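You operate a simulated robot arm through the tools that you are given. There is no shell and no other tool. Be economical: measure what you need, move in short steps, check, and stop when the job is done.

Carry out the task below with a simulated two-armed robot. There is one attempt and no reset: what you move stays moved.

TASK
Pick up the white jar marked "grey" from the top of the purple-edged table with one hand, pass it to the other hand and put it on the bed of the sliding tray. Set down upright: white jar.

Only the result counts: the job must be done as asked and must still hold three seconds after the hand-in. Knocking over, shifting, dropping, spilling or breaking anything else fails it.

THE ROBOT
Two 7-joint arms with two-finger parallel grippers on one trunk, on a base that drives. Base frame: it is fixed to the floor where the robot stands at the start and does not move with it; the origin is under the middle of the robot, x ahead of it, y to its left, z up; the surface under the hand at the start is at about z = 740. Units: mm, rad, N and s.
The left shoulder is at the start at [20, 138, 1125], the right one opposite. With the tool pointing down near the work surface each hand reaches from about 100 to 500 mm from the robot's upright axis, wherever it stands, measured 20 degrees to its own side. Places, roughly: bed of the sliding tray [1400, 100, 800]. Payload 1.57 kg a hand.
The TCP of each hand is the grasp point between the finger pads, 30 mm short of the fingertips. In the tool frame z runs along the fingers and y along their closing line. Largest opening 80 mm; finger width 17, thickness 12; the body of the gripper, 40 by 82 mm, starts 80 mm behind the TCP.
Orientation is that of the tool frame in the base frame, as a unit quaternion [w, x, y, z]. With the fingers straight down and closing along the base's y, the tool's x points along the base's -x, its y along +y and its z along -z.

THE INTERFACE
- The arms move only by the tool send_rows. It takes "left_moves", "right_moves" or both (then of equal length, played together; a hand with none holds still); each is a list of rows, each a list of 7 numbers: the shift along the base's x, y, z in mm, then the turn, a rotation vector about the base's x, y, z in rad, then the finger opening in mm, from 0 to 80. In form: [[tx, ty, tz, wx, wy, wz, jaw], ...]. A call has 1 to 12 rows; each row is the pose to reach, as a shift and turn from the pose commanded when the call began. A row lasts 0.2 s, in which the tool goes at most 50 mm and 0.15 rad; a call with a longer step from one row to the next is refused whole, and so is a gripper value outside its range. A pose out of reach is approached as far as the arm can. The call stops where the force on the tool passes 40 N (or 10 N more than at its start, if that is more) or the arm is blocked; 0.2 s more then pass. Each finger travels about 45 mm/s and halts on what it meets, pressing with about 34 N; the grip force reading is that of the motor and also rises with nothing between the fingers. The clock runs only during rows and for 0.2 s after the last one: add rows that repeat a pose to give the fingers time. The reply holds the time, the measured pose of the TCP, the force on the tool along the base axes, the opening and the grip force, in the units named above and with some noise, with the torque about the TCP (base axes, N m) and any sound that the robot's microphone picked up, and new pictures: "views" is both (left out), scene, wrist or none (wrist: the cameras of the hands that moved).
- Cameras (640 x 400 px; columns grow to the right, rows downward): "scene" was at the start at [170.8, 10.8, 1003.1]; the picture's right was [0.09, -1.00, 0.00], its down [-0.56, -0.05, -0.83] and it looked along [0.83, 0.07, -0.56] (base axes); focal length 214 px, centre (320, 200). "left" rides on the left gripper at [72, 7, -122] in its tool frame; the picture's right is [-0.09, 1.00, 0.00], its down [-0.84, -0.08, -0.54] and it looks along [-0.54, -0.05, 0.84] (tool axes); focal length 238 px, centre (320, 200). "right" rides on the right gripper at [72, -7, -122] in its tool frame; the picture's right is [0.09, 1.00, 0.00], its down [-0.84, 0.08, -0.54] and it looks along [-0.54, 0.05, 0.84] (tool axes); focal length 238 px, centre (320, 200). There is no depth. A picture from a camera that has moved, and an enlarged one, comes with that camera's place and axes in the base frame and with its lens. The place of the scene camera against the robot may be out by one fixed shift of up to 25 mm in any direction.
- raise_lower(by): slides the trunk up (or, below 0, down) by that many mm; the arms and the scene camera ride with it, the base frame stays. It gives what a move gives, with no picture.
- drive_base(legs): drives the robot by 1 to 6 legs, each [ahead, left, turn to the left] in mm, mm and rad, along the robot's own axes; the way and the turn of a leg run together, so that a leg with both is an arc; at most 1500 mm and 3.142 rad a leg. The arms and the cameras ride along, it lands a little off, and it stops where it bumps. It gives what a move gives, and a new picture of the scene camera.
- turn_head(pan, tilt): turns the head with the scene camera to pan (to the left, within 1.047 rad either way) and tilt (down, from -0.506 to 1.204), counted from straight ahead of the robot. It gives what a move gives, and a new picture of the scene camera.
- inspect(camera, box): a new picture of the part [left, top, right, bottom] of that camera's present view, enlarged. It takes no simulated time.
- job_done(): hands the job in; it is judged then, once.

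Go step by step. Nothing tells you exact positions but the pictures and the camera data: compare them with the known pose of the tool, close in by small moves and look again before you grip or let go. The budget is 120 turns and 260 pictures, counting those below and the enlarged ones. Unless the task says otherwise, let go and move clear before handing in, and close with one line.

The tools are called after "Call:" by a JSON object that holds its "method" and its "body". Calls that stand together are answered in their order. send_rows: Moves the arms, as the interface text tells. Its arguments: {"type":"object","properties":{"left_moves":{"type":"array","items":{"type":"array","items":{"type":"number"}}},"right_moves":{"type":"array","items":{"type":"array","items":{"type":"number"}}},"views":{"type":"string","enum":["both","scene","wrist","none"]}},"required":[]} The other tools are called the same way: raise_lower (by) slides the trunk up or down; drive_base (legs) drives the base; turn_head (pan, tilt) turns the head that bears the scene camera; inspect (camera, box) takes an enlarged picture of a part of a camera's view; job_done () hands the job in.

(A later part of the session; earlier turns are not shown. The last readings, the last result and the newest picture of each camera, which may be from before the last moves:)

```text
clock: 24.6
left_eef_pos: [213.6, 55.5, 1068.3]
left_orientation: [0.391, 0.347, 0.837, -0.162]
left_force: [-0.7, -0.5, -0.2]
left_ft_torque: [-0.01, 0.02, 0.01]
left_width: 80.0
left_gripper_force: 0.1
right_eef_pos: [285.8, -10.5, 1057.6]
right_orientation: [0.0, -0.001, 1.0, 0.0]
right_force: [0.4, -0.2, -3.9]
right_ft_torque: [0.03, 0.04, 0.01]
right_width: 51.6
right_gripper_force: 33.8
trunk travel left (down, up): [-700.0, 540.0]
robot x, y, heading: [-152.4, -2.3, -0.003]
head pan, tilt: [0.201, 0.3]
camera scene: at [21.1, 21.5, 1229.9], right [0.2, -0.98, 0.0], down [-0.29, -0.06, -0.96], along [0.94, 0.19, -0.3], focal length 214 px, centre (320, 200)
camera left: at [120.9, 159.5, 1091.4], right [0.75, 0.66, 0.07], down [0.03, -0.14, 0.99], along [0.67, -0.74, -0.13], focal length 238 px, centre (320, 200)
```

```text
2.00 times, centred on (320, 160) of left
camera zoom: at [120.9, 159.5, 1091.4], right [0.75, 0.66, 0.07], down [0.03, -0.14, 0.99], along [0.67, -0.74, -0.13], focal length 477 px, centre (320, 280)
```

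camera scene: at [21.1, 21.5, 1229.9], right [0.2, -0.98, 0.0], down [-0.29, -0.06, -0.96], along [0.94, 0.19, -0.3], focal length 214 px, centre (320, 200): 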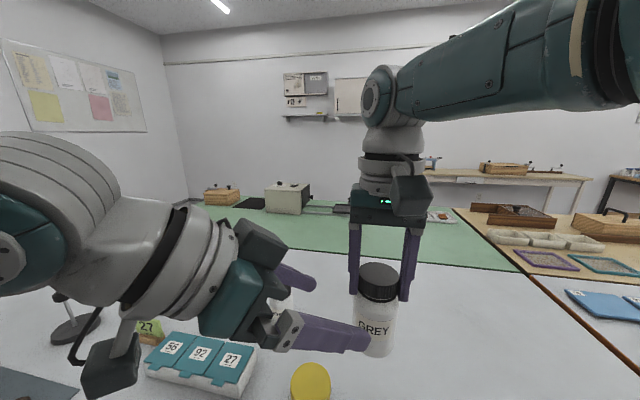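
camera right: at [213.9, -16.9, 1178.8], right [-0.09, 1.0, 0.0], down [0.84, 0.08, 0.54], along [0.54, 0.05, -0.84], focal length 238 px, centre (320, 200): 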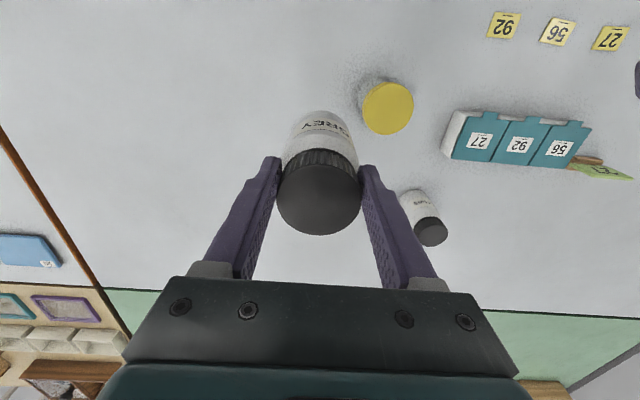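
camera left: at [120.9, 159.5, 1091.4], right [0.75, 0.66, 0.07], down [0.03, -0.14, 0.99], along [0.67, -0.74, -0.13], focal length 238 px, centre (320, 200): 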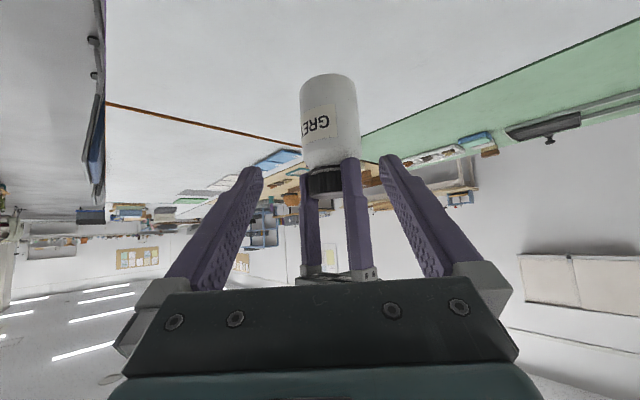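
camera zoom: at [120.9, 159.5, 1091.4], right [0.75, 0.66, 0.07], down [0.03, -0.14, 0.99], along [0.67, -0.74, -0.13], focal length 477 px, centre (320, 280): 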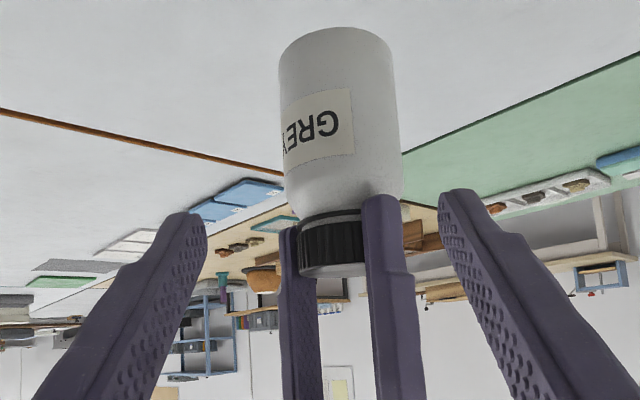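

The jar appears about 8 mm off the left hand's centre line, so I correct that sideways and advance halfway along the pointing direction.

Call:
{"method": "send_rows", "body": {"left_moves": [[6, 6, -4, 0, 0, 0, 80], [22, -10, -23, 0, 0, 0, 80], [38, -27, -43, 0, 0, 0, 80], [38, -27, -43, 0, 0, 0, 80]], "views": "both"}}

Call:
{"method": "inspect", "body": {"camera": "left", "box": [220, 60, 420, 260]}}

```text
clock: 25.6
left_eef_pos: [254.9, 29.8, 1023.9]
left_orientation: [0.39, 0.349, 0.837, -0.162]
left_force: [0.9, -0.6, 0.4]
left_ft_torque: [0.02, -0.02, 0.03]
left_width: 80.0
left_gripper_force: 0.0
right_eef_pos: [286.1, -9.5, 1057.0]
right_orientation: [0.0, -0.001, 1.0, 0.001]
right_force: [-0.1, 0.2, -3.9]
right_ft_torque: [0.0, 0.05, -0.01]
right_width: 51.2
right_gripper_force: 33.8
trunk travel left (down, up): [-700.0, 540.0]
robot x, y, heading: [-152.0, 2.5, -0.001]
head pan, tilt: [0.201, 0.3]
camera scene: at [21.1, 21.5, 1230.0], right [0.2, -0.98, 0.0], down [-0.29, -0.06, -0.96], along [0.94, 0.19, -0.3], focal length 214 px, centre (320, 200)
camera left: at [161.6, 133.2, 1046.8], right [0.75, 0.66, 0.07], down [0.03, -0.14, 0.99], along [0.67, -0.74, -0.13], focal length 238 px, centre (320, 200)
```

scene: 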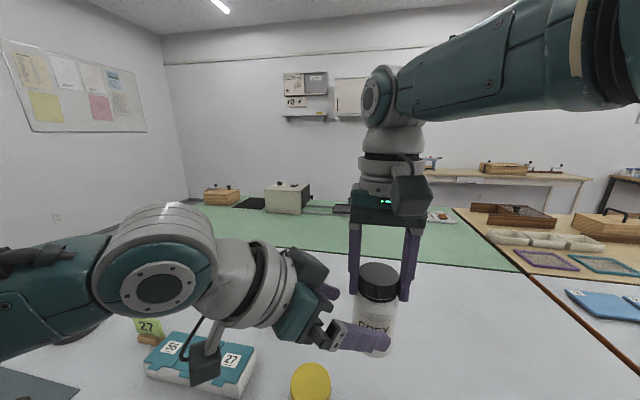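
left: 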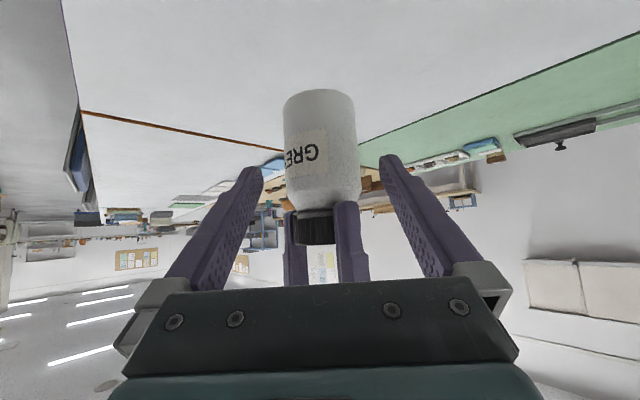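

```text
2.00 times, centred on (320, 160) of left
camera zoom: at [161.6, 133.2, 1046.8], right [0.75, 0.66, 0.07], down [0.03, -0.14, 0.99], along [0.67, -0.74, -0.13], focal length 477 px, centre (320, 280)
```

zoom: 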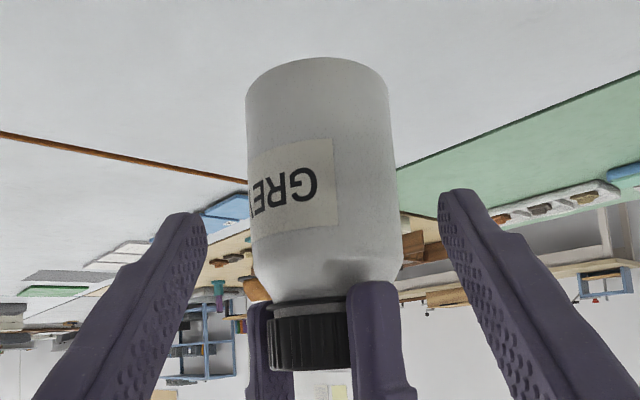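

The jar is centred between the left fingers. I'll advance the remaining 64 mm around the body.

Call:
{"method": "send_rows", "body": {"left_moves": [[12, -12, -14, 0, 0, 0, 80], [24, -24, -28, 0, 0, 0, 80], [34.7, -34.7, -41, 0, 0, 0, 80], [34.7, -34.7, -41, 0, 0, 0, 80]], "views": "both"}}

Call:
{"method": "inspect", "body": {"camera": "scene", "box": [300, 240, 460, 380]}}

```text
clock: 26.6
left_eef_pos: [290.8, -5.1, 982.9]
left_orientation: [0.39, 0.347, 0.838, -0.16]
left_force: [-0.1, 0.4, -0.4]
left_ft_torque: [-0.07, -0.04, 0.0]
left_width: 80.2
left_gripper_force: 0.1
right_eef_pos: [285.9, -10.7, 1057.3]
right_orientation: [0.0, 0.0, 1.0, 0.0]
right_force: [-0.4, -1.2, -2.9]
right_ft_torque: [0.03, 0.0, 0.0]
right_width: 51.4
right_gripper_force: 34.0
trunk travel left (down, up): [-700.0, 540.0]
robot x, y, heading: [-154.0, 1.6, -0.003]
head pan, tilt: [0.201, 0.3]
camera scene: at [21.1, 21.5, 1229.9], right [0.2, -0.98, 0.0], down [-0.29, -0.06, -0.96], along [0.94, 0.19, -0.3], focal length 214 px, centre (320, 200)
camera left: at [196.6, 98.4, 1005.6], right [0.75, 0.66, 0.07], down [0.03, -0.14, 0.99], along [0.67, -0.74, -0.13], focal length 238 px, centre (320, 200)
```

scene: 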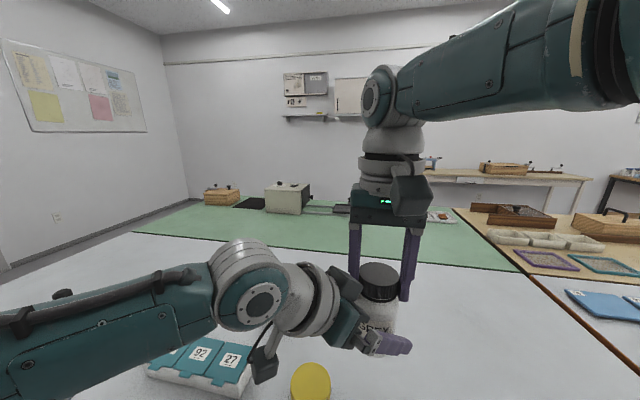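
left: 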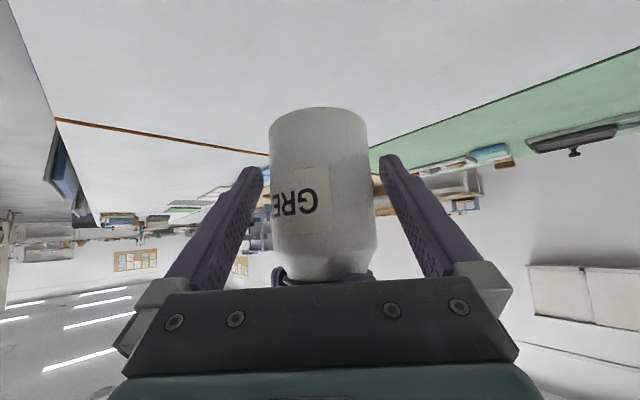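

```text
2.86 times, centred on (380, 310) of scene
camera zoom: at [21.1, 21.5, 1229.9], right [0.2, -0.98, 0.0], down [-0.29, -0.06, -0.96], along [0.94, 0.19, -0.3], focal length 613 px, centre (149, -114)
```

zoom: 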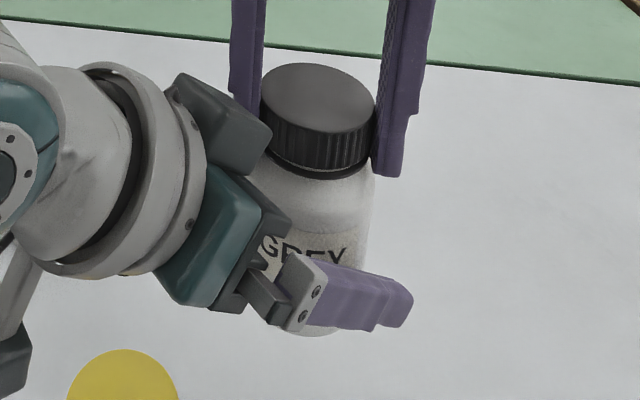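

The left fingers straddle the jar's lower body. Closing the left hand.

Call:
{"method": "send_rows", "body": {"left_moves": [[0, 0, 0, 0, 0, 0, 70], [0, 0, 0, 0, 0, 0, 62], [0, 0, 0, 0, 0, 0, 54], [0, 0, 0, 0, 0, 0, 46], [0, 0, 0, 0, 0, 0, 42], [0, 0, 0, 0, 0, 0, 42], [0, 0, 0, 0, 0, 0, 42]], "views": "both"}}

```text
clock: 28.2
left_eef_pos: [290.3, -4.4, 982.5]
left_orientation: [0.39, 0.347, 0.837, -0.161]
left_force: [7.0, 2.5, 0.2]
left_ft_torque: [-0.19, 0.4, -0.13]
left_width: 61.0
left_gripper_force: 33.9
right_eef_pos: [285.8, -10.1, 1058.0]
right_orientation: [0.0, -0.001, 1.0, 0.0]
right_force: [-7.2, -3.0, -1.1]
right_ft_torque: [0.01, 0.06, 0.15]
right_width: 51.1
right_gripper_force: 34.4
trunk travel left (down, up): [-700.0, 540.0]
robot x, y, heading: [-154.3, -0.4, -0.001]
head pan, tilt: [0.201, 0.3]
camera scene: at [21.1, 21.5, 1229.9], right [0.2, -0.98, 0.0], down [-0.29, -0.06, -0.96], along [0.94, 0.19, -0.3], focal length 214 px, centre (320, 200)
camera left: at [196.6, 98.7, 1005.8], right [0.74, 0.66, 0.07], down [0.03, -0.14, 0.99], along [0.67, -0.73, -0.13], focal length 238 px, centre (320, 200)
```

scene: 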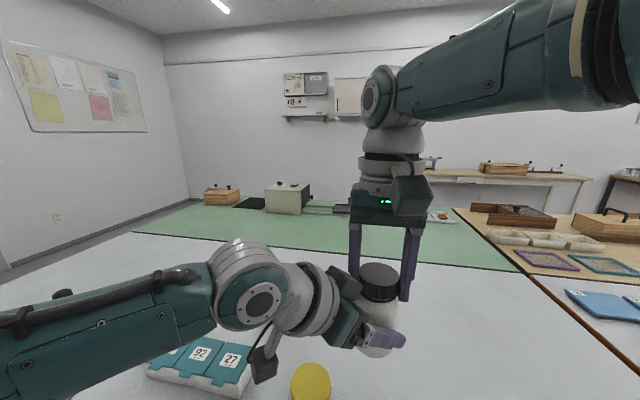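
left: 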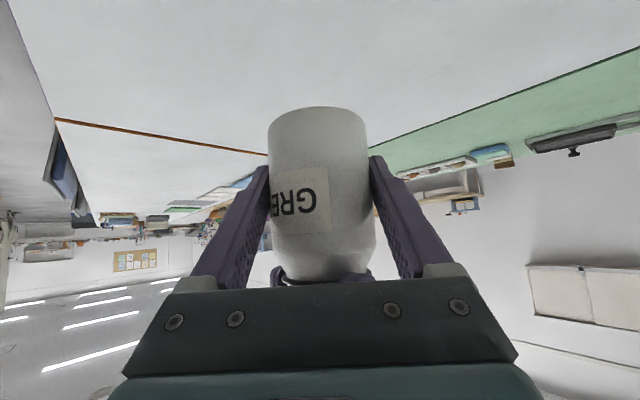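

Both hands hold the jar (61 mm across the body). Now the right hand opens and withdraws upward.

Call:
{"method": "send_rows", "body": {"right_moves": [[0, 0, 0, 0, 0, 0, 56], [0, 0, 0, 0, 0, 0, 64], [0, 0, 0, 0, 0, 0, 72], [0, 0, 0, 0, 0, 0, 80], [0, 0, 0, 0, 0, 0, 80]], "views": "both"}}

```text
clock: 29.4
left_eef_pos: [290.0, -6.0, 982.7]
left_orientation: [0.391, 0.346, 0.838, -0.16]
left_force: [0.4, 0.5, 0.4]
left_ft_torque: [0.02, 0.02, -0.03]
left_width: 61.0
left_gripper_force: 34.3
right_eef_pos: [286.4, -9.6, 1057.5]
right_orientation: [0.0, 0.0, 1.0, 0.001]
right_force: [0.2, -0.1, 0.5]
right_ft_torque: [0.0, -0.02, -0.01]
right_width: 79.9
right_gripper_force: 0.0
trunk travel left (down, up): [-700.0, 540.0]
robot x, y, heading: [-152.6, -0.8, -0.003]
head pan, tilt: [0.201, 0.3]
camera scene: at [21.1, 21.5, 1229.9], right [0.2, -0.98, 0.0], down [-0.29, -0.06, -0.96], along [0.94, 0.19, -0.3], focal length 214 px, centre (320, 200)
camera right: at [214.1, -17.2, 1179.1], right [-0.09, 1.0, 0.0], down [0.84, 0.08, 0.54], along [0.54, 0.05, -0.84], focal length 238 px, centre (320, 200)
```

scene: 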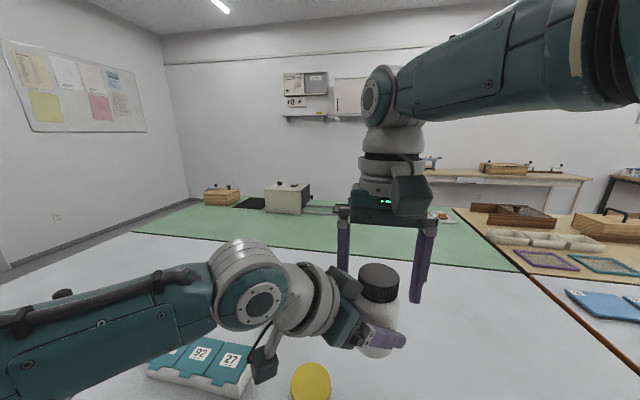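
right: 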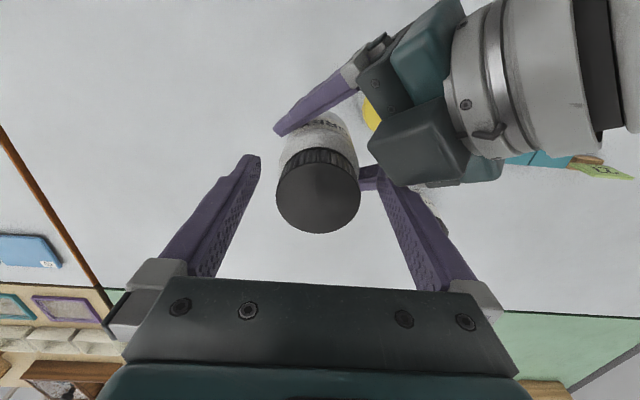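

Call:
{"method": "send_rows", "body": {"right_moves": [[0, 0, 30, 0, 0, 0, 80], [0, 0, 60, 0, 0, 0, 80], [0, -40, 80, 0, 0, 0, 80], [0, -85, 80, 0, 0, 0, 80], [0, -130, 80, 0, 0, 0, 80], [0, -170, 60, 0, 0, 0, 80], [-30, -200, 40, 0, 0, 0, 60], [-60, -210, 20, 0, 0, 0, 40]], "views": "scene"}}

Call:
{"method": "inspect", "body": {"camera": "left", "box": [0, 0, 640, 400]}}

```text
clock: 30.6
left_eef_pos: [289.1, -5.2, 981.8]
left_orientation: [0.389, 0.347, 0.838, -0.16]
left_force: [0.6, 1.6, -0.4]
left_ft_torque: [0.01, 0.04, 0.0]
left_width: 61.0
left_gripper_force: 34.2
right_eef_pos: [295.9, -49.5, 1127.1]
right_orientation: [-0.013, -0.106, 0.994, -0.007]
right_force: [1.1, 0.2, -0.6]
right_ft_torque: [-0.02, 0.01, -0.01]
right_width: 80.0
right_gripper_force: 0.0
right hand out of reach, approached as far as the arm can: row 3, 4, 5, 6
trunk travel left (down, up): [-700.0, 540.0]
robot x, y, heading: [-153.7, 0.7, 0.001]
head pan, tilt: [0.201, 0.3]
stopped in row 6 (right hand): the arm was blocked; the commanded pose is now the measured one
camera scene: at [21.1, 21.6, 1229.9], right [0.2, -0.98, 0.0], down [-0.29, -0.06, -0.96], along [0.94, 0.19, -0.3], focal length 214 px, centre (320, 200)
```

scene: 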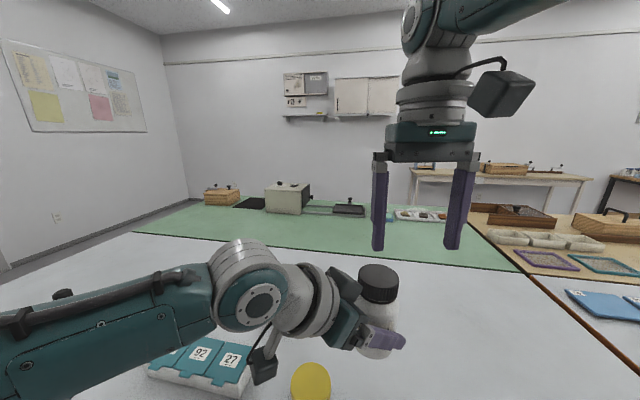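

```text
1.00 times, centred on (320, 200) of left (not enlarged: the box is as wide or as high as the picture)
camera zoom: at [195.9, 99.0, 1005.0], right [0.75, 0.66, 0.07], down [0.03, -0.15, 0.99], along [0.67, -0.73, -0.13], focal length 238 px, centre (320, 200)
```

zoom: 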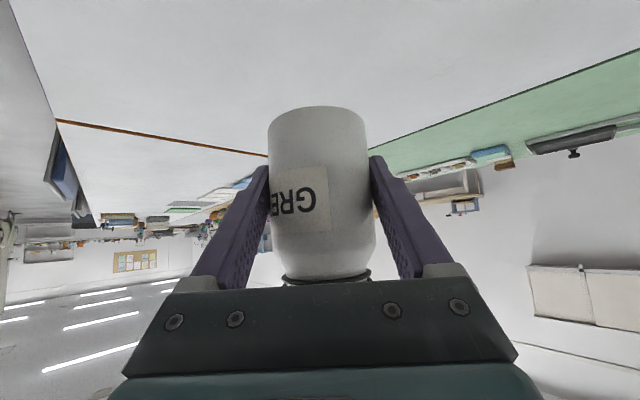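

The left hand alone holds the jar. I'll move the right hand to its side, then look for the way around the table.

Call:
{"method": "send_rows", "body": {"right_moves": [[0, -40, 0, 0, 0, 0, 80], [-15, -80, -10, 0, 0, 0, 80], [-30, -120, -20, 0, 0, 0, 60], [-60, -150, -40, 0, 0, 0, 40], [-90, -180, -40, 0, 0, 0, 20]], "views": "none"}}

Call:
{"method": "turn_head", "body": {"pan": 1.04, "tilt": 0.35}}

Call:
{"method": "turn_head", "body": {"pan": 0.3, "tilt": 0.25}}

```text
clock: 31.8
left_eef_pos: [290.5, -5.8, 982.6]
left_orientation: [0.39, 0.347, 0.838, -0.161]
left_force: [-0.5, -0.2, -0.7]
left_ft_torque: [0.02, 0.0, 0.0]
left_width: 61.2
left_gripper_force: 34.4
right_eef_pos: [321.2, -227.8, 1080.1]
right_orientation: [-0.011, -0.106, 0.994, -0.008]
right_force: [0.0, 1.4, -0.2]
right_ft_torque: [0.01, -0.03, 0.01]
right_width: 19.6
right_gripper_force: 0.0
right hand out of reach, approached as far as the arm can: row 1, 2, 3, 4, 5
trunk travel left (down, up): [-700.0, 540.0]
robot x, y, heading: [-155.1, 0.6, -0.003]
head pan, tilt: [0.201, 0.3]
```

```text
clock: 33.0
left_eef_pos: [290.1, -4.1, 982.3]
left_orientation: [0.39, 0.347, 0.838, -0.16]
left_force: [-0.5, -0.8, -0.4]
left_ft_torque: [0.04, 0.07, 0.01]
left_width: 61.2
left_gripper_force: 33.8
right_eef_pos: [320.4, -228.3, 1080.7]
right_orientation: [-0.012, -0.107, 0.994, -0.007]
right_force: [-0.3, -0.4, -0.4]
right_ft_torque: [-0.01, -0.01, -0.04]
right_width: 19.9
right_gripper_force: 0.0
trunk travel left (down, up): [-700.0, 540.0]
robot x, y, heading: [-154.3, -1.3, -0.003]
head pan, tilt: [1.04, 0.351]
camera scene: at [-23.1, 83.3, 1225.2], right [0.86, -0.51, 0.0], down [-0.17, -0.3, -0.94], along [0.48, 0.81, -0.34], focal length 214 px, centre (320, 200)
```

scene: 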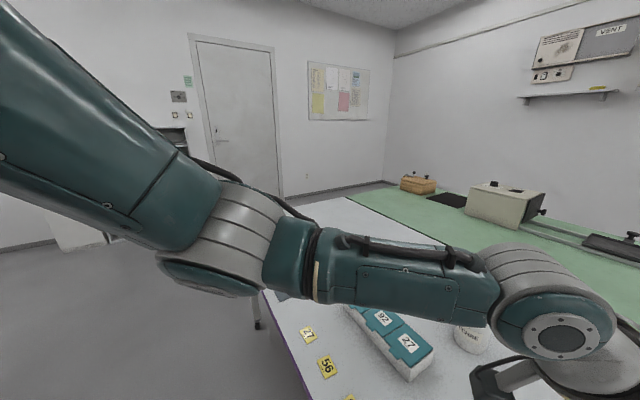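

```text
clock: 34.1
left_eef_pos: [290.0, -4.8, 982.9]
left_orientation: [0.391, 0.346, 0.837, -0.16]
left_force: [0.4, -0.2, 0.4]
left_ft_torque: [0.07, 0.0, 0.03]
left_width: 61.3
left_gripper_force: 34.1
right_eef_pos: [320.3, -227.1, 1080.9]
right_orientation: [-0.012, -0.107, 0.994, -0.007]
right_force: [0.3, 0.2, -0.4]
right_ft_torque: [-0.01, 0.02, 0.02]
right_width: 20.0
right_gripper_force: 0.2
trunk travel left (down, up): [-700.0, 540.0]
robot x, y, heading: [-150.6, -1.5, 0.0]
head pan, tilt: [0.3, 0.25]
camera scene: at [18.8, 30.7, 1234.7], right [0.29, -0.96, 0.0], down [-0.24, -0.07, -0.97], along [0.93, 0.29, -0.25], focal length 214 px, centre (320, 200)
```

scene: 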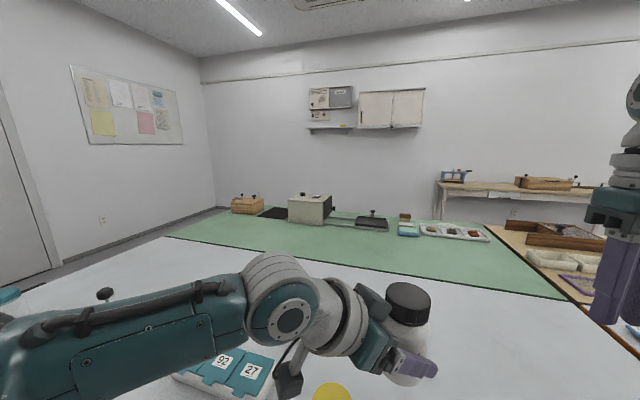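

The room corner is far off, so there is an aisle around the table's left end and behind the green mat. I'll back off slightly and drive left along the table.

Call:
{"method": "drive_base", "body": {"legs": [[-220, 0, 0], [0, 1000, 0]]}}

Call:
{"method": "turn_head", "body": {"pan": 0.95, "tilt": 0.35}}

```text
clock: 40.5
left_eef_pos: [76.5, 964.1, 982.6]
left_orientation: [0.391, 0.352, 0.835, -0.163]
left_force: [1.2, -0.1, 0.4]
left_ft_torque: [0.01, -0.01, 0.05]
left_width: 61.3
left_gripper_force: 33.4
right_eef_pos: [104.0, 741.6, 1080.4]
right_orientation: [-0.012, -0.1, 0.995, -0.007]
right_force: [0.4, 0.7, -0.1]
right_ft_torque: [-0.01, 0.01, 0.02]
right_width: 20.0
right_gripper_force: 0.1
trunk travel left (down, up): [-700.0, 540.0]
robot x, y, heading: [-362.5, 973.3, -0.015]
head pan, tilt: [0.3, 0.25]
camera scene: at [-194.8, 1003.0, 1234.7], right [0.28, -0.96, 0.0], down [-0.24, -0.07, -0.97], along [0.93, 0.27, -0.25], focal length 214 px, centre (320, 200)
```

scene: 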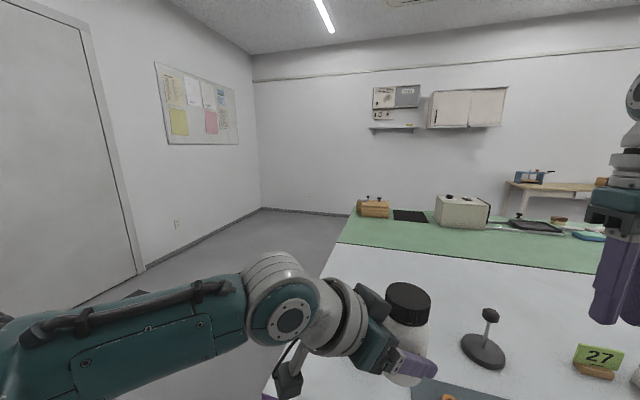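

```text
clock: 41.5
left_eef_pos: [74.1, 963.9, 982.4]
left_orientation: [0.39, 0.352, 0.835, -0.163]
left_force: [1.1, 1.0, 0.3]
left_ft_torque: [0.0, 0.0, 0.0]
left_width: 61.1
left_gripper_force: 33.6
right_eef_pos: [103.2, 741.9, 1081.2]
right_orientation: [-0.012, -0.1, 0.995, -0.007]
right_force: [0.3, 0.2, -0.2]
right_ft_torque: [0.04, 0.03, 0.02]
right_width: 19.9
right_gripper_force: 0.1
trunk travel left (down, up): [-700.0, 540.0]
robot x, y, heading: [-365.1, 973.0, -0.014]
head pan, tilt: [0.949, 0.351]
camera scene: at [-229.0, 1051.5, 1225.3], right [0.8, -0.59, 0.0], down [-0.2, -0.28, -0.94], along [0.56, 0.76, -0.34], focal length 214 px, centre (320, 200)
```

scene: 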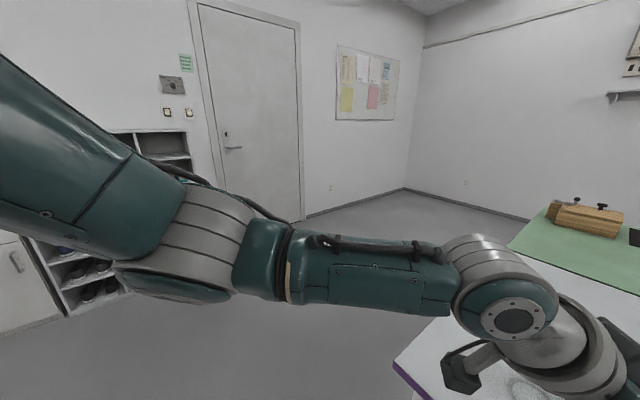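

The floor beside and behind the table is clear. I'll drive around the left end: left, then ahead past the green mat.

Call:
{"method": "drive_base", "body": {"legs": [[0, 1000, 0], [1300, 0, 0], [1200, 0, 0]]}}

Call:
{"method": "turn_head", "body": {"pan": -1.0, "tilt": 0.4}}

```text
clock: 58.4
left_eef_pos: [2569.9, 1990.8, 982.5]
left_orientation: [0.394, 0.332, 0.843, -0.154]
left_force: [0.9, -0.3, 0.0]
left_ft_torque: [0.02, 0.0, 0.02]
left_width: 60.9
left_gripper_force: 34.2
right_eef_pos: [2610.7, 1769.5, 1079.7]
right_orientation: [-0.013, -0.125, 0.992, -0.008]
right_force: [1.2, -0.1, 0.8]
right_ft_torque: [-0.02, -0.01, -0.01]
right_width: 19.9
right_gripper_force: 0.1
trunk travel left (down, up): [-700.0, 540.0]
robot x, y, heading: [2129.0, 1977.8, 0.036]
head pan, tilt: [0.949, 0.351]
camera scene: at [2262.2, 2063.8, 1225.2], right [0.83, -0.55, 0.0], down [-0.19, -0.29, -0.94], along [0.52, 0.78, -0.34], focal length 214 px, centre (320, 200)
```

scene: 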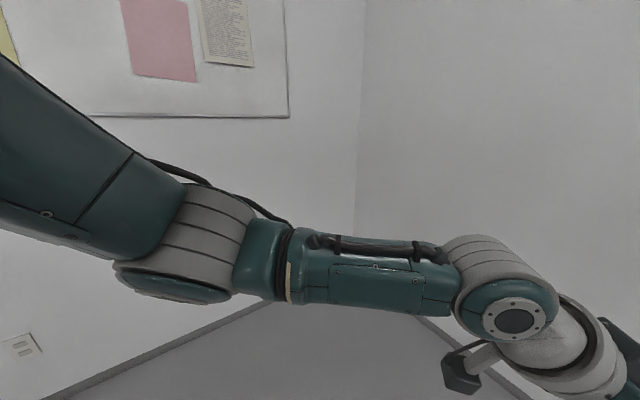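

```text
clock: 60.3
left_eef_pos: [2570.8, 1990.3, 982.0]
left_orientation: [0.392, 0.332, 0.844, -0.154]
left_force: [-0.2, 1.3, -0.1]
left_ft_torque: [0.01, 0.04, 0.0]
left_width: 60.9
left_gripper_force: 34.1
right_eef_pos: [2610.3, 1770.0, 1080.9]
right_orientation: [-0.012, -0.125, 0.992, -0.007]
right_force: [0.3, 0.3, -0.4]
right_ft_torque: [0.02, -0.03, 0.01]
right_width: 20.2
right_gripper_force: 0.1
trunk travel left (down, up): [-700.0, 540.0]
robot x, y, heading: [2123.6, 1979.4, 0.034]
head pan, tilt: [-1.0, 0.4]
camera scene: at [2263.4, 1910.1, 1220.7], right [-0.82, -0.57, 0.0], down [-0.22, 0.32, -0.92], along [0.52, -0.76, -0.39], focal length 214 px, centre (320, 200)
```

scene: 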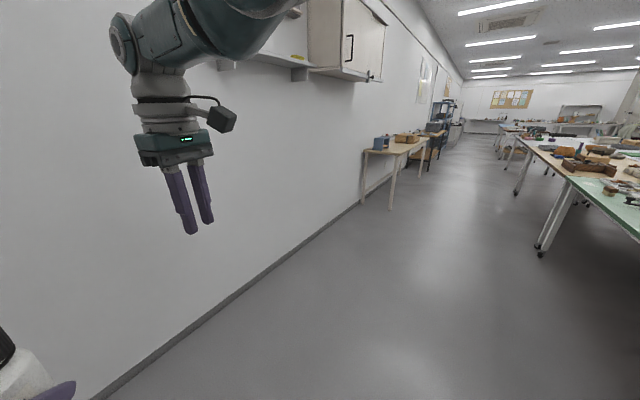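

The aisle behind the table is clear. I'll turn around to face the tray and drive along the aisle to it.

Call:
{"method": "drive_base", "body": {"legs": [[0, 0, 3.107], [0, 900, 0], [0, 900, 0]]}}

Call:
{"method": "turn_head", "body": {"pan": -0.1, "tilt": 0.4}}

```text
clock: 76.8
left_eef_pos: [1757.0, 136.3, 982.1]
left_orientation: [-0.149, 0.848, -0.321, -0.395]
left_force: [-0.2, 0.9, -0.4]
left_ft_torque: [-0.03, -0.04, 0.03]
left_width: 60.7
left_gripper_force: 33.9
right_eef_pos: [1711.9, 357.1, 1081.3]
right_orientation: [-0.008, 0.991, 0.136, 0.012]
right_force: [0.0, 0.3, -0.2]
right_ft_torque: [-0.03, 0.01, 0.04]
right_width: 20.1
right_gripper_force: 0.1
trunk travel left (down, up): [-700.0, 540.0]
robot x, y, heading: [2195.8, 157.1, -3.083]
head pan, tilt: [-1.0, 0.4]
camera scene: at [2027.4, 229.2, 1220.7], right [0.81, 0.59, 0.0], down [0.23, -0.31, -0.92], along [-0.54, 0.75, -0.39], focal length 214 px, centre (320, 200)
```

scene: 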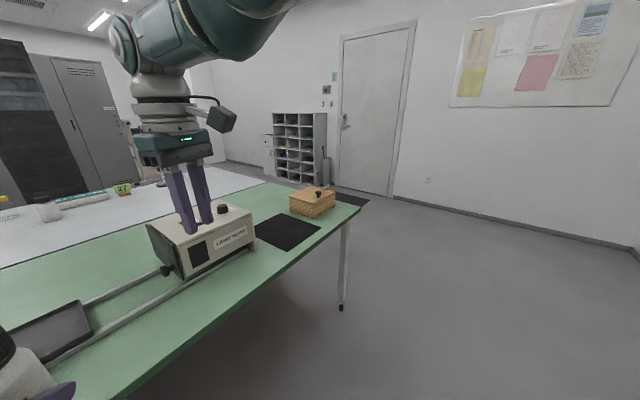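

```text
clock: 78.0
left_eef_pos: [1756.4, 136.0, 983.0]
left_orientation: [-0.149, 0.847, -0.322, -0.396]
left_force: [0.4, 0.4, 0.4]
left_ft_torque: [-0.02, 0.01, 0.02]
left_width: 60.9
left_gripper_force: 34.1
right_eef_pos: [1711.1, 355.8, 1080.4]
right_orientation: [-0.008, 0.991, 0.136, 0.013]
right_force: [-0.3, 0.1, 0.2]
right_ft_torque: [0.01, -0.01, -0.02]
right_width: 20.2
right_gripper_force: 0.1
trunk travel left (down, up): [-700.0, 540.0]
robot x, y, heading: [2195.9, 156.1, -3.084]
head pan, tilt: [-0.099, 0.4]
camera scene: at [1989.3, 158.2, 1220.7], right [0.04, 1.0, 0.0], down [0.39, -0.02, -0.92], along [-0.92, 0.04, -0.39], focal length 214 px, centre (320, 200)
```

scene: 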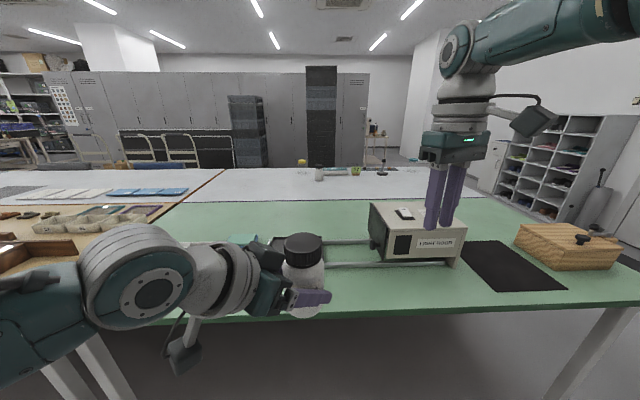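

I'm facing the tray, which is behind the jar in this view. I'll straighten up, come closer and look down at the tray bed.

Call:
{"method": "drive_base", "body": {"legs": [[0, 0, -0.058], [200, 0, 0]]}}

Call:
{"method": "turn_head", "body": {"pan": -0.1, "tilt": 0.7}}

Call:
{"method": "inspect", "body": {"camera": "left", "box": [0, 0, 640, 400]}}

Call:
{"method": "inspect", "body": {"camera": "right", "box": [0, 0, 640, 400]}}

```text
clock: 80.1
left_eef_pos: [1556.8, 164.2, 981.5]
left_orientation: [-0.161, 0.837, -0.348, -0.389]
left_force: [0.0, 0.3, -0.5]
left_ft_torque: [-0.01, 0.0, 0.0]
left_width: 60.8
left_gripper_force: 34.2
right_eef_pos: [1525.5, 386.3, 1080.1]
right_orientation: [-0.008, 0.994, 0.105, 0.013]
right_force: [0.2, 0.5, 0.9]
right_ft_torque: [-0.02, 0.01, -0.04]
right_width: 19.9
right_gripper_force: 0.1
trunk travel left (down, up): [-700.0, 540.0]
robot x, y, heading: [1998.4, 156.5, 3.133]
head pan, tilt: [-0.099, 0.4]
camera scene: at [1790.2, 170.4, 1220.7], right [0.1, 0.99, 0.0], down [0.39, -0.04, -0.92], along [-0.92, 0.09, -0.39], focal length 214 px, centre (320, 200)
```

scene: 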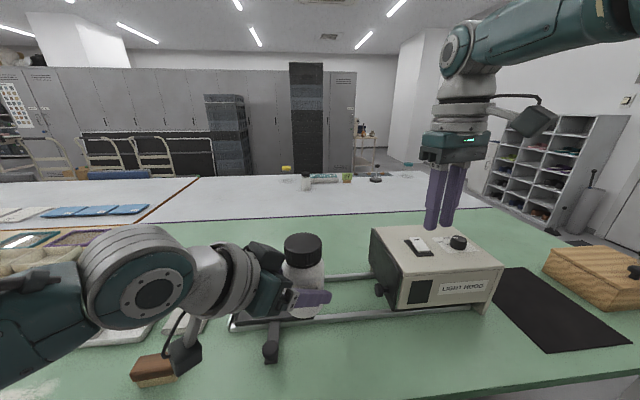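

```text
clock: 80.9
left_eef_pos: [1557.3, 163.6, 980.9]
left_orientation: [-0.161, 0.837, -0.347, -0.39]
left_force: [0.3, -0.2, -0.2]
left_ft_torque: [0.0, 0.0, -0.01]
left_width: 61.2
left_gripper_force: 34.3
right_eef_pos: [1527.1, 386.1, 1080.4]
right_orientation: [-0.007, 0.994, 0.106, 0.013]
right_force: [1.5, 0.4, -0.7]
right_ft_torque: [-0.02, -0.03, -0.01]
right_width: 19.9
right_gripper_force: 0.2
trunk travel left (down, up): [-700.0, 540.0]
robot x, y, heading: [2000.0, 158.2, 3.142]
head pan, tilt: [-0.099, 0.7]
camera scene: at [1797.9, 169.6, 1193.9], right [0.1, 0.99, 0.0], down [0.64, -0.07, -0.77], along [-0.76, 0.08, -0.64], focal length 214 px, centre (320, 200)
```

scene: 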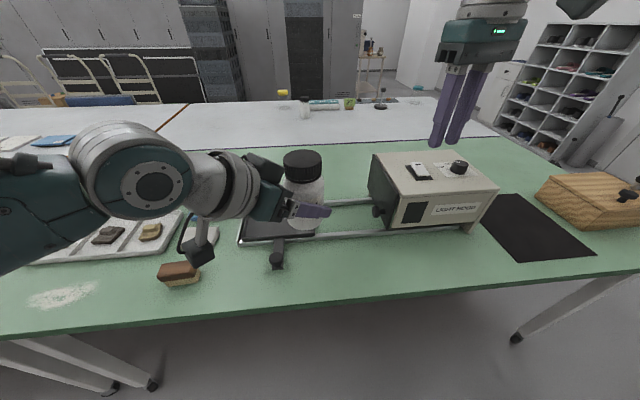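

```text
1.00 times, centred on (320, 200) of left (not enlarged: the box is as wide or as high as the picture)
camera zoom: at [1652.0, 60.4, 1005.3], right [-0.75, -0.66, 0.07], down [-0.03, 0.14, 0.99], along [-0.66, 0.74, -0.13], focal length 238 px, centre (320, 200)
```

zoom: 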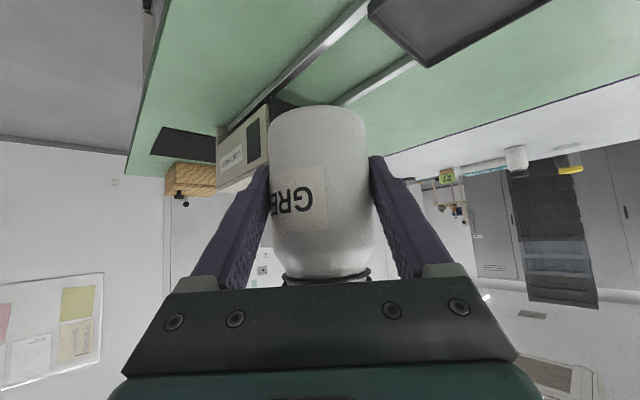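

```text
1.00 times, centred on (320, 200) of right (not enlarged: the box is as wide or as high as the picture)
camera zoom: at [1592.5, 405.1, 1203.6], right [0.3, -0.95, -0.01], down [-0.81, -0.26, 0.52], along [-0.5, -0.15, -0.85], focal length 238 px, centre (320, 200)
```

zoom: 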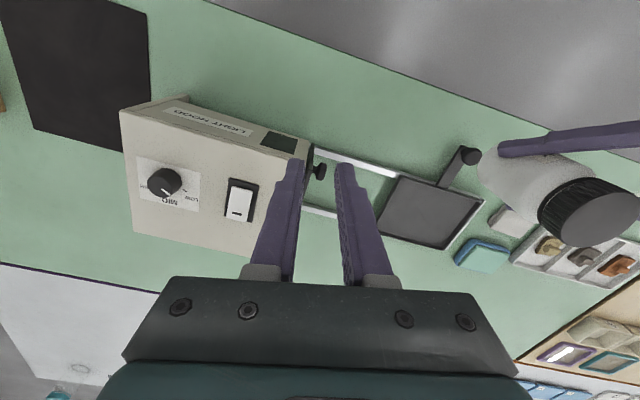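

The right wrist camera shows the tray bed clearly: it spans about x 1310–1454, y 20–200, with its centre near [1385, 110]. I'll drive so that the jar is over that centre.

Call:
{"method": "drive_base", "body": {"legs": [[170, 54, 0]]}}

Call:
{"method": "inspect", "body": {"camera": "right", "box": [0, 0, 640, 400]}}

Call:
{"method": "inspect", "body": {"camera": "left", "box": [0, 0, 640, 400]}}

```text
clock: 82.3
left_eef_pos: [1391.5, 109.4, 982.5]
left_orientation: [-0.161, 0.837, -0.348, -0.39]
left_force: [0.7, 0.4, -0.7]
left_ft_torque: [0.0, -0.06, -0.04]
left_width: 60.7
left_gripper_force: 34.3
right_eef_pos: [1360.5, 331.3, 1079.4]
right_orientation: [-0.007, 0.994, 0.104, 0.012]
right_force: [0.5, 0.2, 0.6]
right_ft_torque: [-0.01, 0.03, 0.01]
right_width: 20.0
right_gripper_force: 0.0
trunk travel left (down, up): [-700.0, 540.0]
robot x, y, heading: [1835.9, 102.3, 3.14]
head pan, tilt: [-0.099, 0.7]
camera scene: at [1633.0, 115.1, 1193.8], right [0.1, 0.99, 0.0], down [0.64, -0.07, -0.76], along [-0.76, 0.08, -0.64], focal length 214 px, centre (320, 200)
```

scene: 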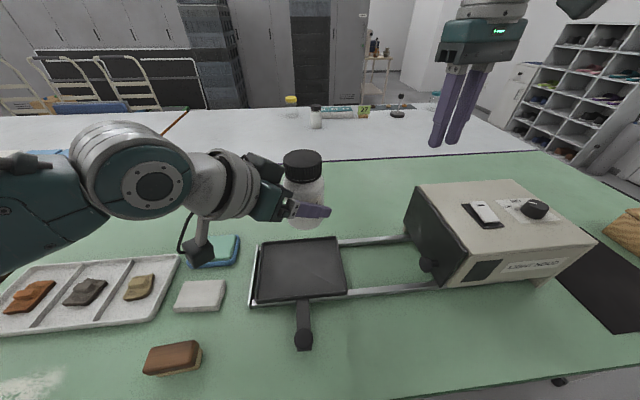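

```text
1.00 times, centred on (320, 200) of right (not enlarged: the box is as wide or as high as the picture)
camera zoom: at [1428.0, 350.9, 1203.5], right [0.3, -0.95, -0.01], down [-0.81, -0.26, 0.52], along [-0.5, -0.15, -0.86], focal length 238 px, centre (320, 200)
```

zoom: 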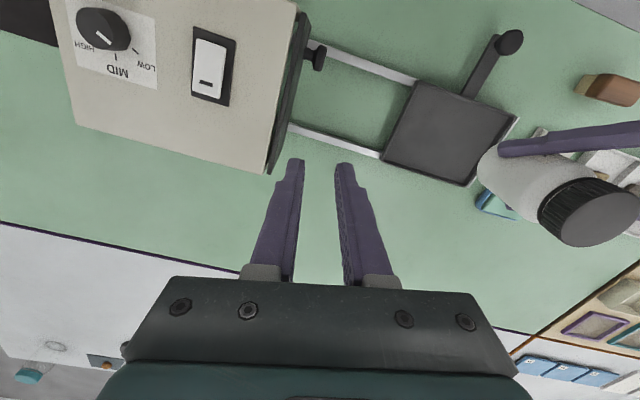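

```text
1.00 times, centred on (320, 200) of left (not enlarged: the box is as wide or as high as the picture)
camera zoom: at [1487.0, 6.2, 1005.2], right [-0.75, -0.66, 0.07], down [-0.03, 0.14, 0.99], along [-0.66, 0.74, -0.13], focal length 238 px, centre (320, 200)
```

zoom: 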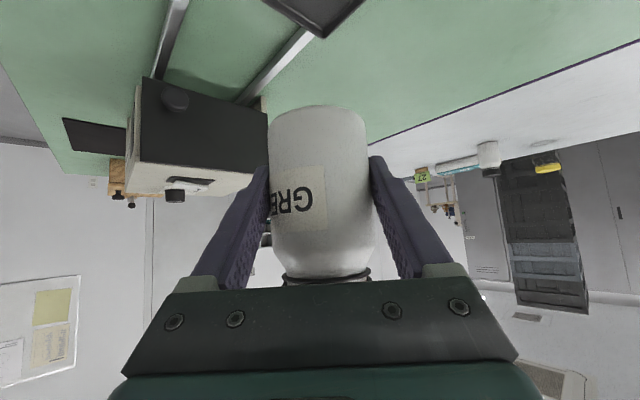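

The jar hangs just above the tray; the centre of the bed is near [1378, 112]. I'll nudge 12 mm forward and lower the trunk most of the way.

Call:
{"method": "send_rows", "body": {"left_moves": [[-12, 2, 0, 0, 0, 0, 42], [-12, 2, 0, 0, 0, 0, 42]], "views": "none"}}

Call:
{"method": "raise_lower", "body": {"by": -100}}

Call:
{"method": "turn_head", "body": {"pan": 0, "tilt": 0.7}}

Call:
{"method": "inspect", "body": {"camera": "left", "box": [0, 0, 640, 400]}}

Call:
{"method": "inspect", "body": {"camera": "scene", "box": [220, 140, 420, 340]}}

```text
clock: 83.0
left_eef_pos: [1380.8, 110.3, 980.3]
left_orientation: [-0.161, 0.838, -0.348, -0.389]
left_force: [0.1, -0.8, -0.2]
left_ft_torque: [-0.02, 0.0, -0.01]
left_width: 61.0
left_gripper_force: 34.0
right_eef_pos: [1361.5, 330.6, 1079.6]
right_orientation: [-0.008, 0.994, 0.104, 0.013]
right_force: [1.1, 0.7, -0.2]
right_ft_torque: [0.03, 0.01, 0.04]
right_width: 19.9
right_gripper_force: 0.1
trunk travel left (down, up): [-700.0, 540.0]
robot x, y, heading: [1837.0, 101.8, 3.133]
head pan, tilt: [-0.099, 0.7]
```

```text
clock: 84.3
left_eef_pos: [1380.7, 111.4, 880.3]
left_orientation: [-0.161, 0.837, -0.348, -0.39]
left_force: [0.5, 0.0, 0.0]
left_ft_torque: [-0.03, -0.03, 0.0]
left_width: 60.8
left_gripper_force: 34.3
right_eef_pos: [1361.9, 331.4, 979.6]
right_orientation: [-0.008, 0.994, 0.104, 0.012]
right_force: [0.6, -0.1, 0.1]
right_ft_torque: [0.0, 0.0, 0.03]
right_width: 20.2
right_gripper_force: 0.1
trunk travel left (down, up): [-600.0, 640.0]
robot x, y, heading: [1831.6, 99.4, 3.138]
head pan, tilt: [-0.099, 0.7]
```

```text
clock: 85.0
left_eef_pos: [1381.1, 111.1, 879.6]
left_orientation: [-0.162, 0.837, -0.349, -0.389]
left_force: [0.5, -0.5, -0.9]
left_ft_torque: [-0.05, -0.02, 0.01]
left_width: 61.1
left_gripper_force: 33.3
right_eef_pos: [1361.3, 331.9, 980.0]
right_orientation: [-0.007, 0.994, 0.105, 0.012]
right_force: [0.3, 0.4, -0.3]
right_ft_torque: [-0.02, 0.02, -0.02]
right_width: 19.8
right_gripper_force: 0.0
trunk travel left (down, up): [-600.0, 640.0]
robot x, y, heading: [1836.9, 101.9, 3.133]
head pan, tilt: [0.0, 0.7]
camera scene: at [1632.6, 106.7, 1093.8], right [0.01, 1.0, 0.0], down [0.64, 0.0, -0.76], along [-0.76, 0.0, -0.64], focal length 214 px, centre (320, 200)
```

scene: 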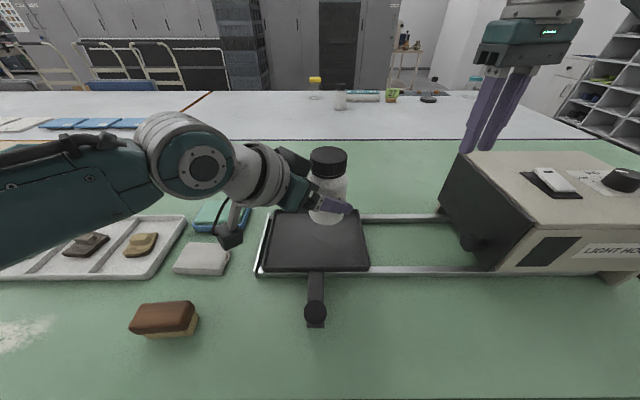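

```text
1.00 times, centred on (320, 200) of left (not enlarged: the box is as wide or as high as the picture)
camera zoom: at [1475.3, 8.3, 903.8], right [-0.75, -0.66, 0.07], down [-0.03, 0.14, 0.99], along [-0.66, 0.74, -0.13], focal length 238 px, centre (320, 200)
```

zoom: 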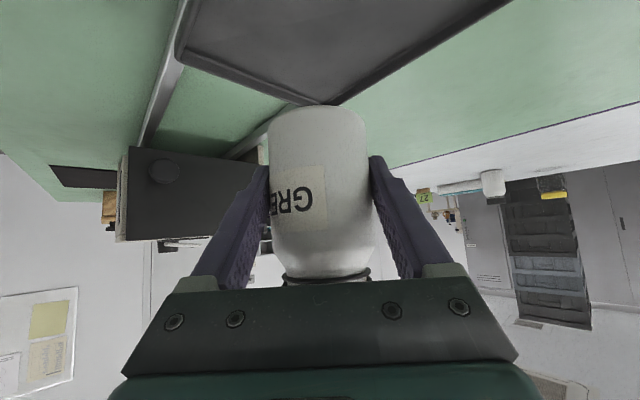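

```text
2.00 times, centred on (320, 240) of scene
camera zoom: at [1632.6, 106.7, 1093.8], right [0.01, 1.0, 0.0], down [0.64, 0.0, -0.76], along [-0.76, 0.0, -0.64], focal length 429 px, centre (320, 120)
```

zoom: 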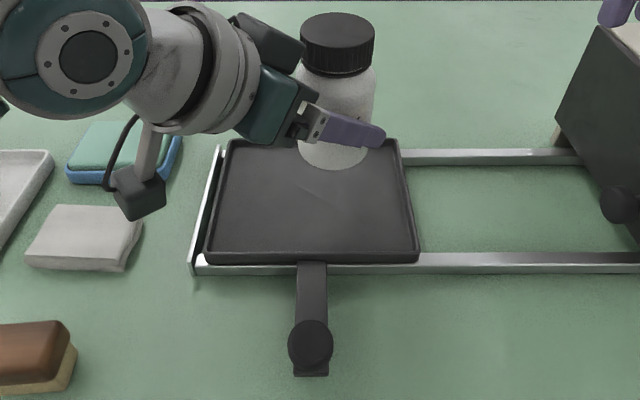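

The jar looks about 18 mm too far to the right of the tray's middle, and the bed may lie somewhat below 800. I'll correct that and descend in small steps watching the force.

Call:
{"method": "send_rows", "body": {"left_moves": [[0, -9, 0, 0, 0, 0, 42], [0, -17, -5, 0, 0, 0, 42], [0, -17, -12, 0, 0, 0, 42], [0, -17, -20, 0, 0, 0, 42], [0, -17, -27, 0, 0, 0, 42], [0, -17, -27, 0, 0, 0, 42]], "views": "both"}}

Call:
{"method": "inspect", "body": {"camera": "scene", "box": [220, 140, 420, 340]}}

```text
clock: 86.3
left_eef_pos: [1382.5, 95.6, 853.7]
left_orientation: [-0.161, 0.837, -0.348, -0.39]
left_force: [0.3, -0.8, 0.6]
left_ft_torque: [-0.02, -0.02, -0.02]
left_width: 60.8
left_gripper_force: 34.1
right_eef_pos: [1362.0, 331.4, 979.5]
right_orientation: [-0.007, 0.994, 0.104, 0.013]
right_force: [-0.9, -0.8, -0.4]
right_ft_torque: [-0.01, 0.01, -0.02]
right_width: 19.8
right_gripper_force: 0.1
trunk travel left (down, up): [-600.0, 640.0]
robot x, y, heading: [1836.5, 104.0, 3.134]
head pan, tilt: [0.0, 0.7]
camera scene: at [1632.6, 106.7, 1093.8], right [0.0, 1.0, 0.0], down [0.64, 0.0, -0.76], along [-0.76, 0.0, -0.64], focal length 214 px, centre (320, 200)
camera left: at [1476.0, -8.7, 877.2], right [-0.75, -0.66, 0.07], down [-0.03, 0.14, 0.99], along [-0.66, 0.74, -0.13], focal length 238 px, centre (320, 200)
```

scene: 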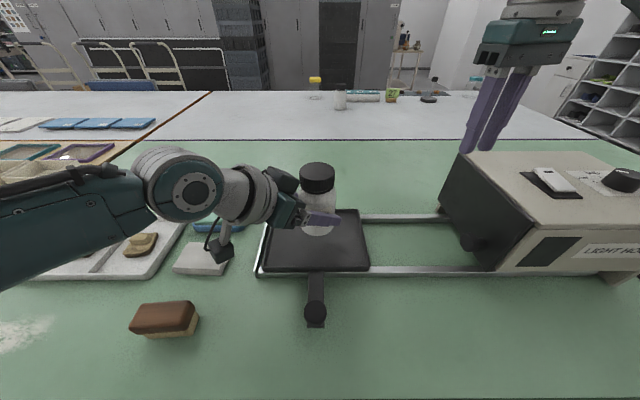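
left: 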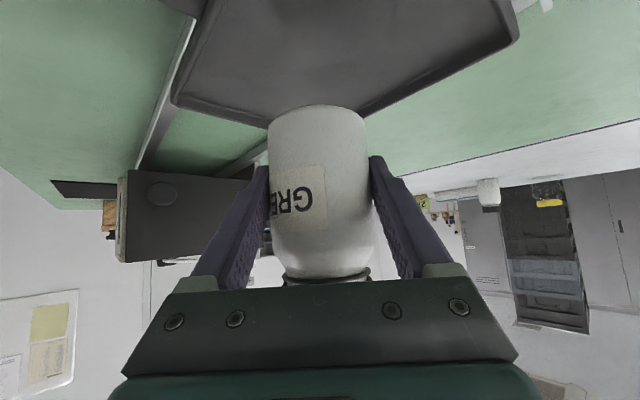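

```text
2.00 times, centred on (320, 240) of scene
camera zoom: at [1632.6, 106.7, 1093.8], right [0.0, 1.0, 0.0], down [0.64, 0.0, -0.76], along [-0.76, 0.0, -0.64], focal length 429 px, centre (320, 120)
```

zoom: 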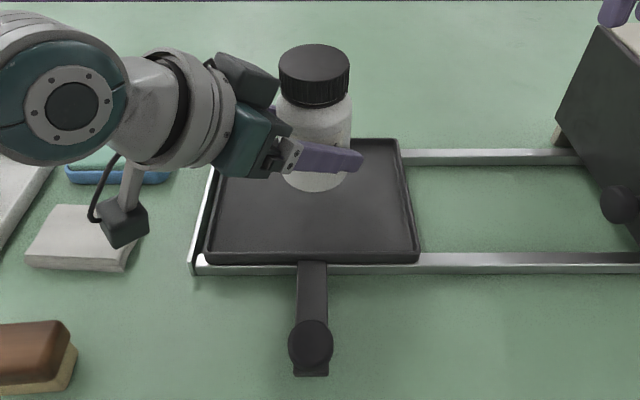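

The left camera suggests a bed at about z≈770, so some 40 mm remain. I'll descend further in small steps.

Call:
{"method": "send_rows", "body": {"left_moves": [[-4, 0, -7, 0, 0, 0, 42], [-4, 0, -14, 0, 0, 0, 42], [-4, 0, -21, 0, 0, 0, 42], [-4, 0, -25, 0, 0, 0, 42], [-4, 0, -25, 0, 0, 0, 42]], "views": "both"}}

Call:
{"method": "inspect", "body": {"camera": "scene", "box": [220, 140, 420, 340]}}

```text
clock: 87.5
left_eef_pos: [1375.8, 94.7, 828.4]
left_orientation: [-0.162, 0.837, -0.349, -0.39]
left_force: [0.0, -0.2, 0.0]
left_ft_torque: [0.0, 0.0, 0.0]
left_width: 60.9
left_gripper_force: 33.2
right_eef_pos: [1361.0, 331.2, 980.5]
right_orientation: [-0.007, 0.994, 0.104, 0.012]
right_force: [-0.5, 0.2, -0.4]
right_ft_torque: [-0.02, 0.02, 0.03]
right_width: 20.0
right_gripper_force: 0.0
trunk travel left (down, up): [-600.0, 640.0]
robot x, y, heading: [1831.4, 104.6, 3.134]
head pan, tilt: [0.0, 0.7]
camera scene: at [1632.6, 106.7, 1093.8], right [0.0, 1.0, 0.0], down [0.64, 0.0, -0.76], along [-0.76, 0.0, -0.64], focal length 214 px, centre (320, 200)
camera left: at [1471.2, -9.0, 851.3], right [-0.75, -0.66, 0.07], down [-0.03, 0.14, 0.99], along [-0.66, 0.74, -0.13], focal length 238 px, centre (320, 200)
```

scene: 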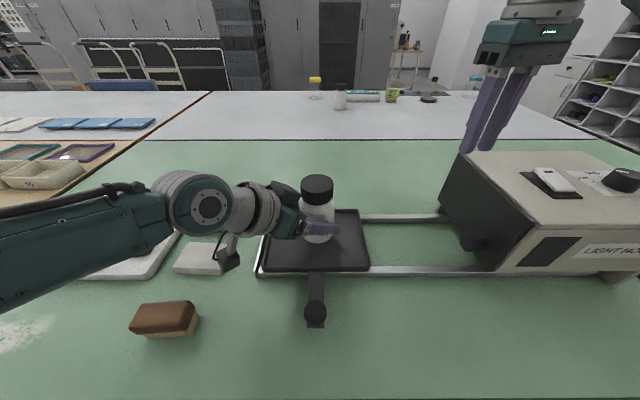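
left: 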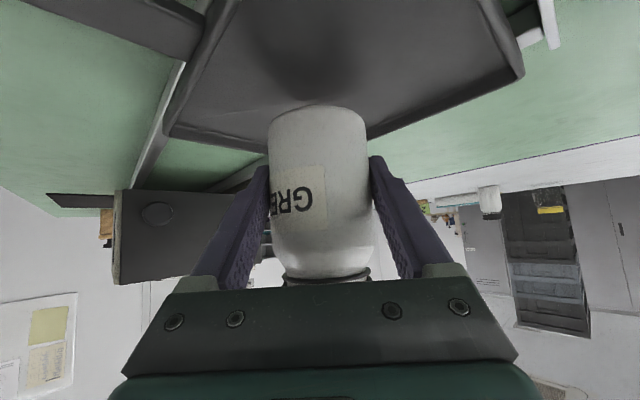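

```text
2.00 times, centred on (320, 240) of scene
camera zoom: at [1632.6, 106.7, 1093.8], right [0.0, 1.0, 0.0], down [0.64, 0.0, -0.76], along [-0.76, 0.0, -0.64], focal length 429 px, centre (320, 120)
```

zoom: 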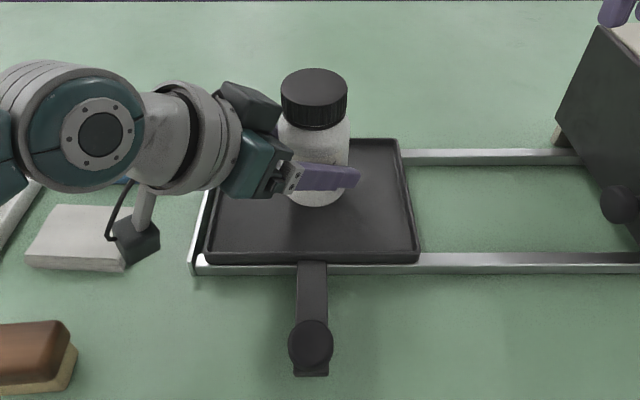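

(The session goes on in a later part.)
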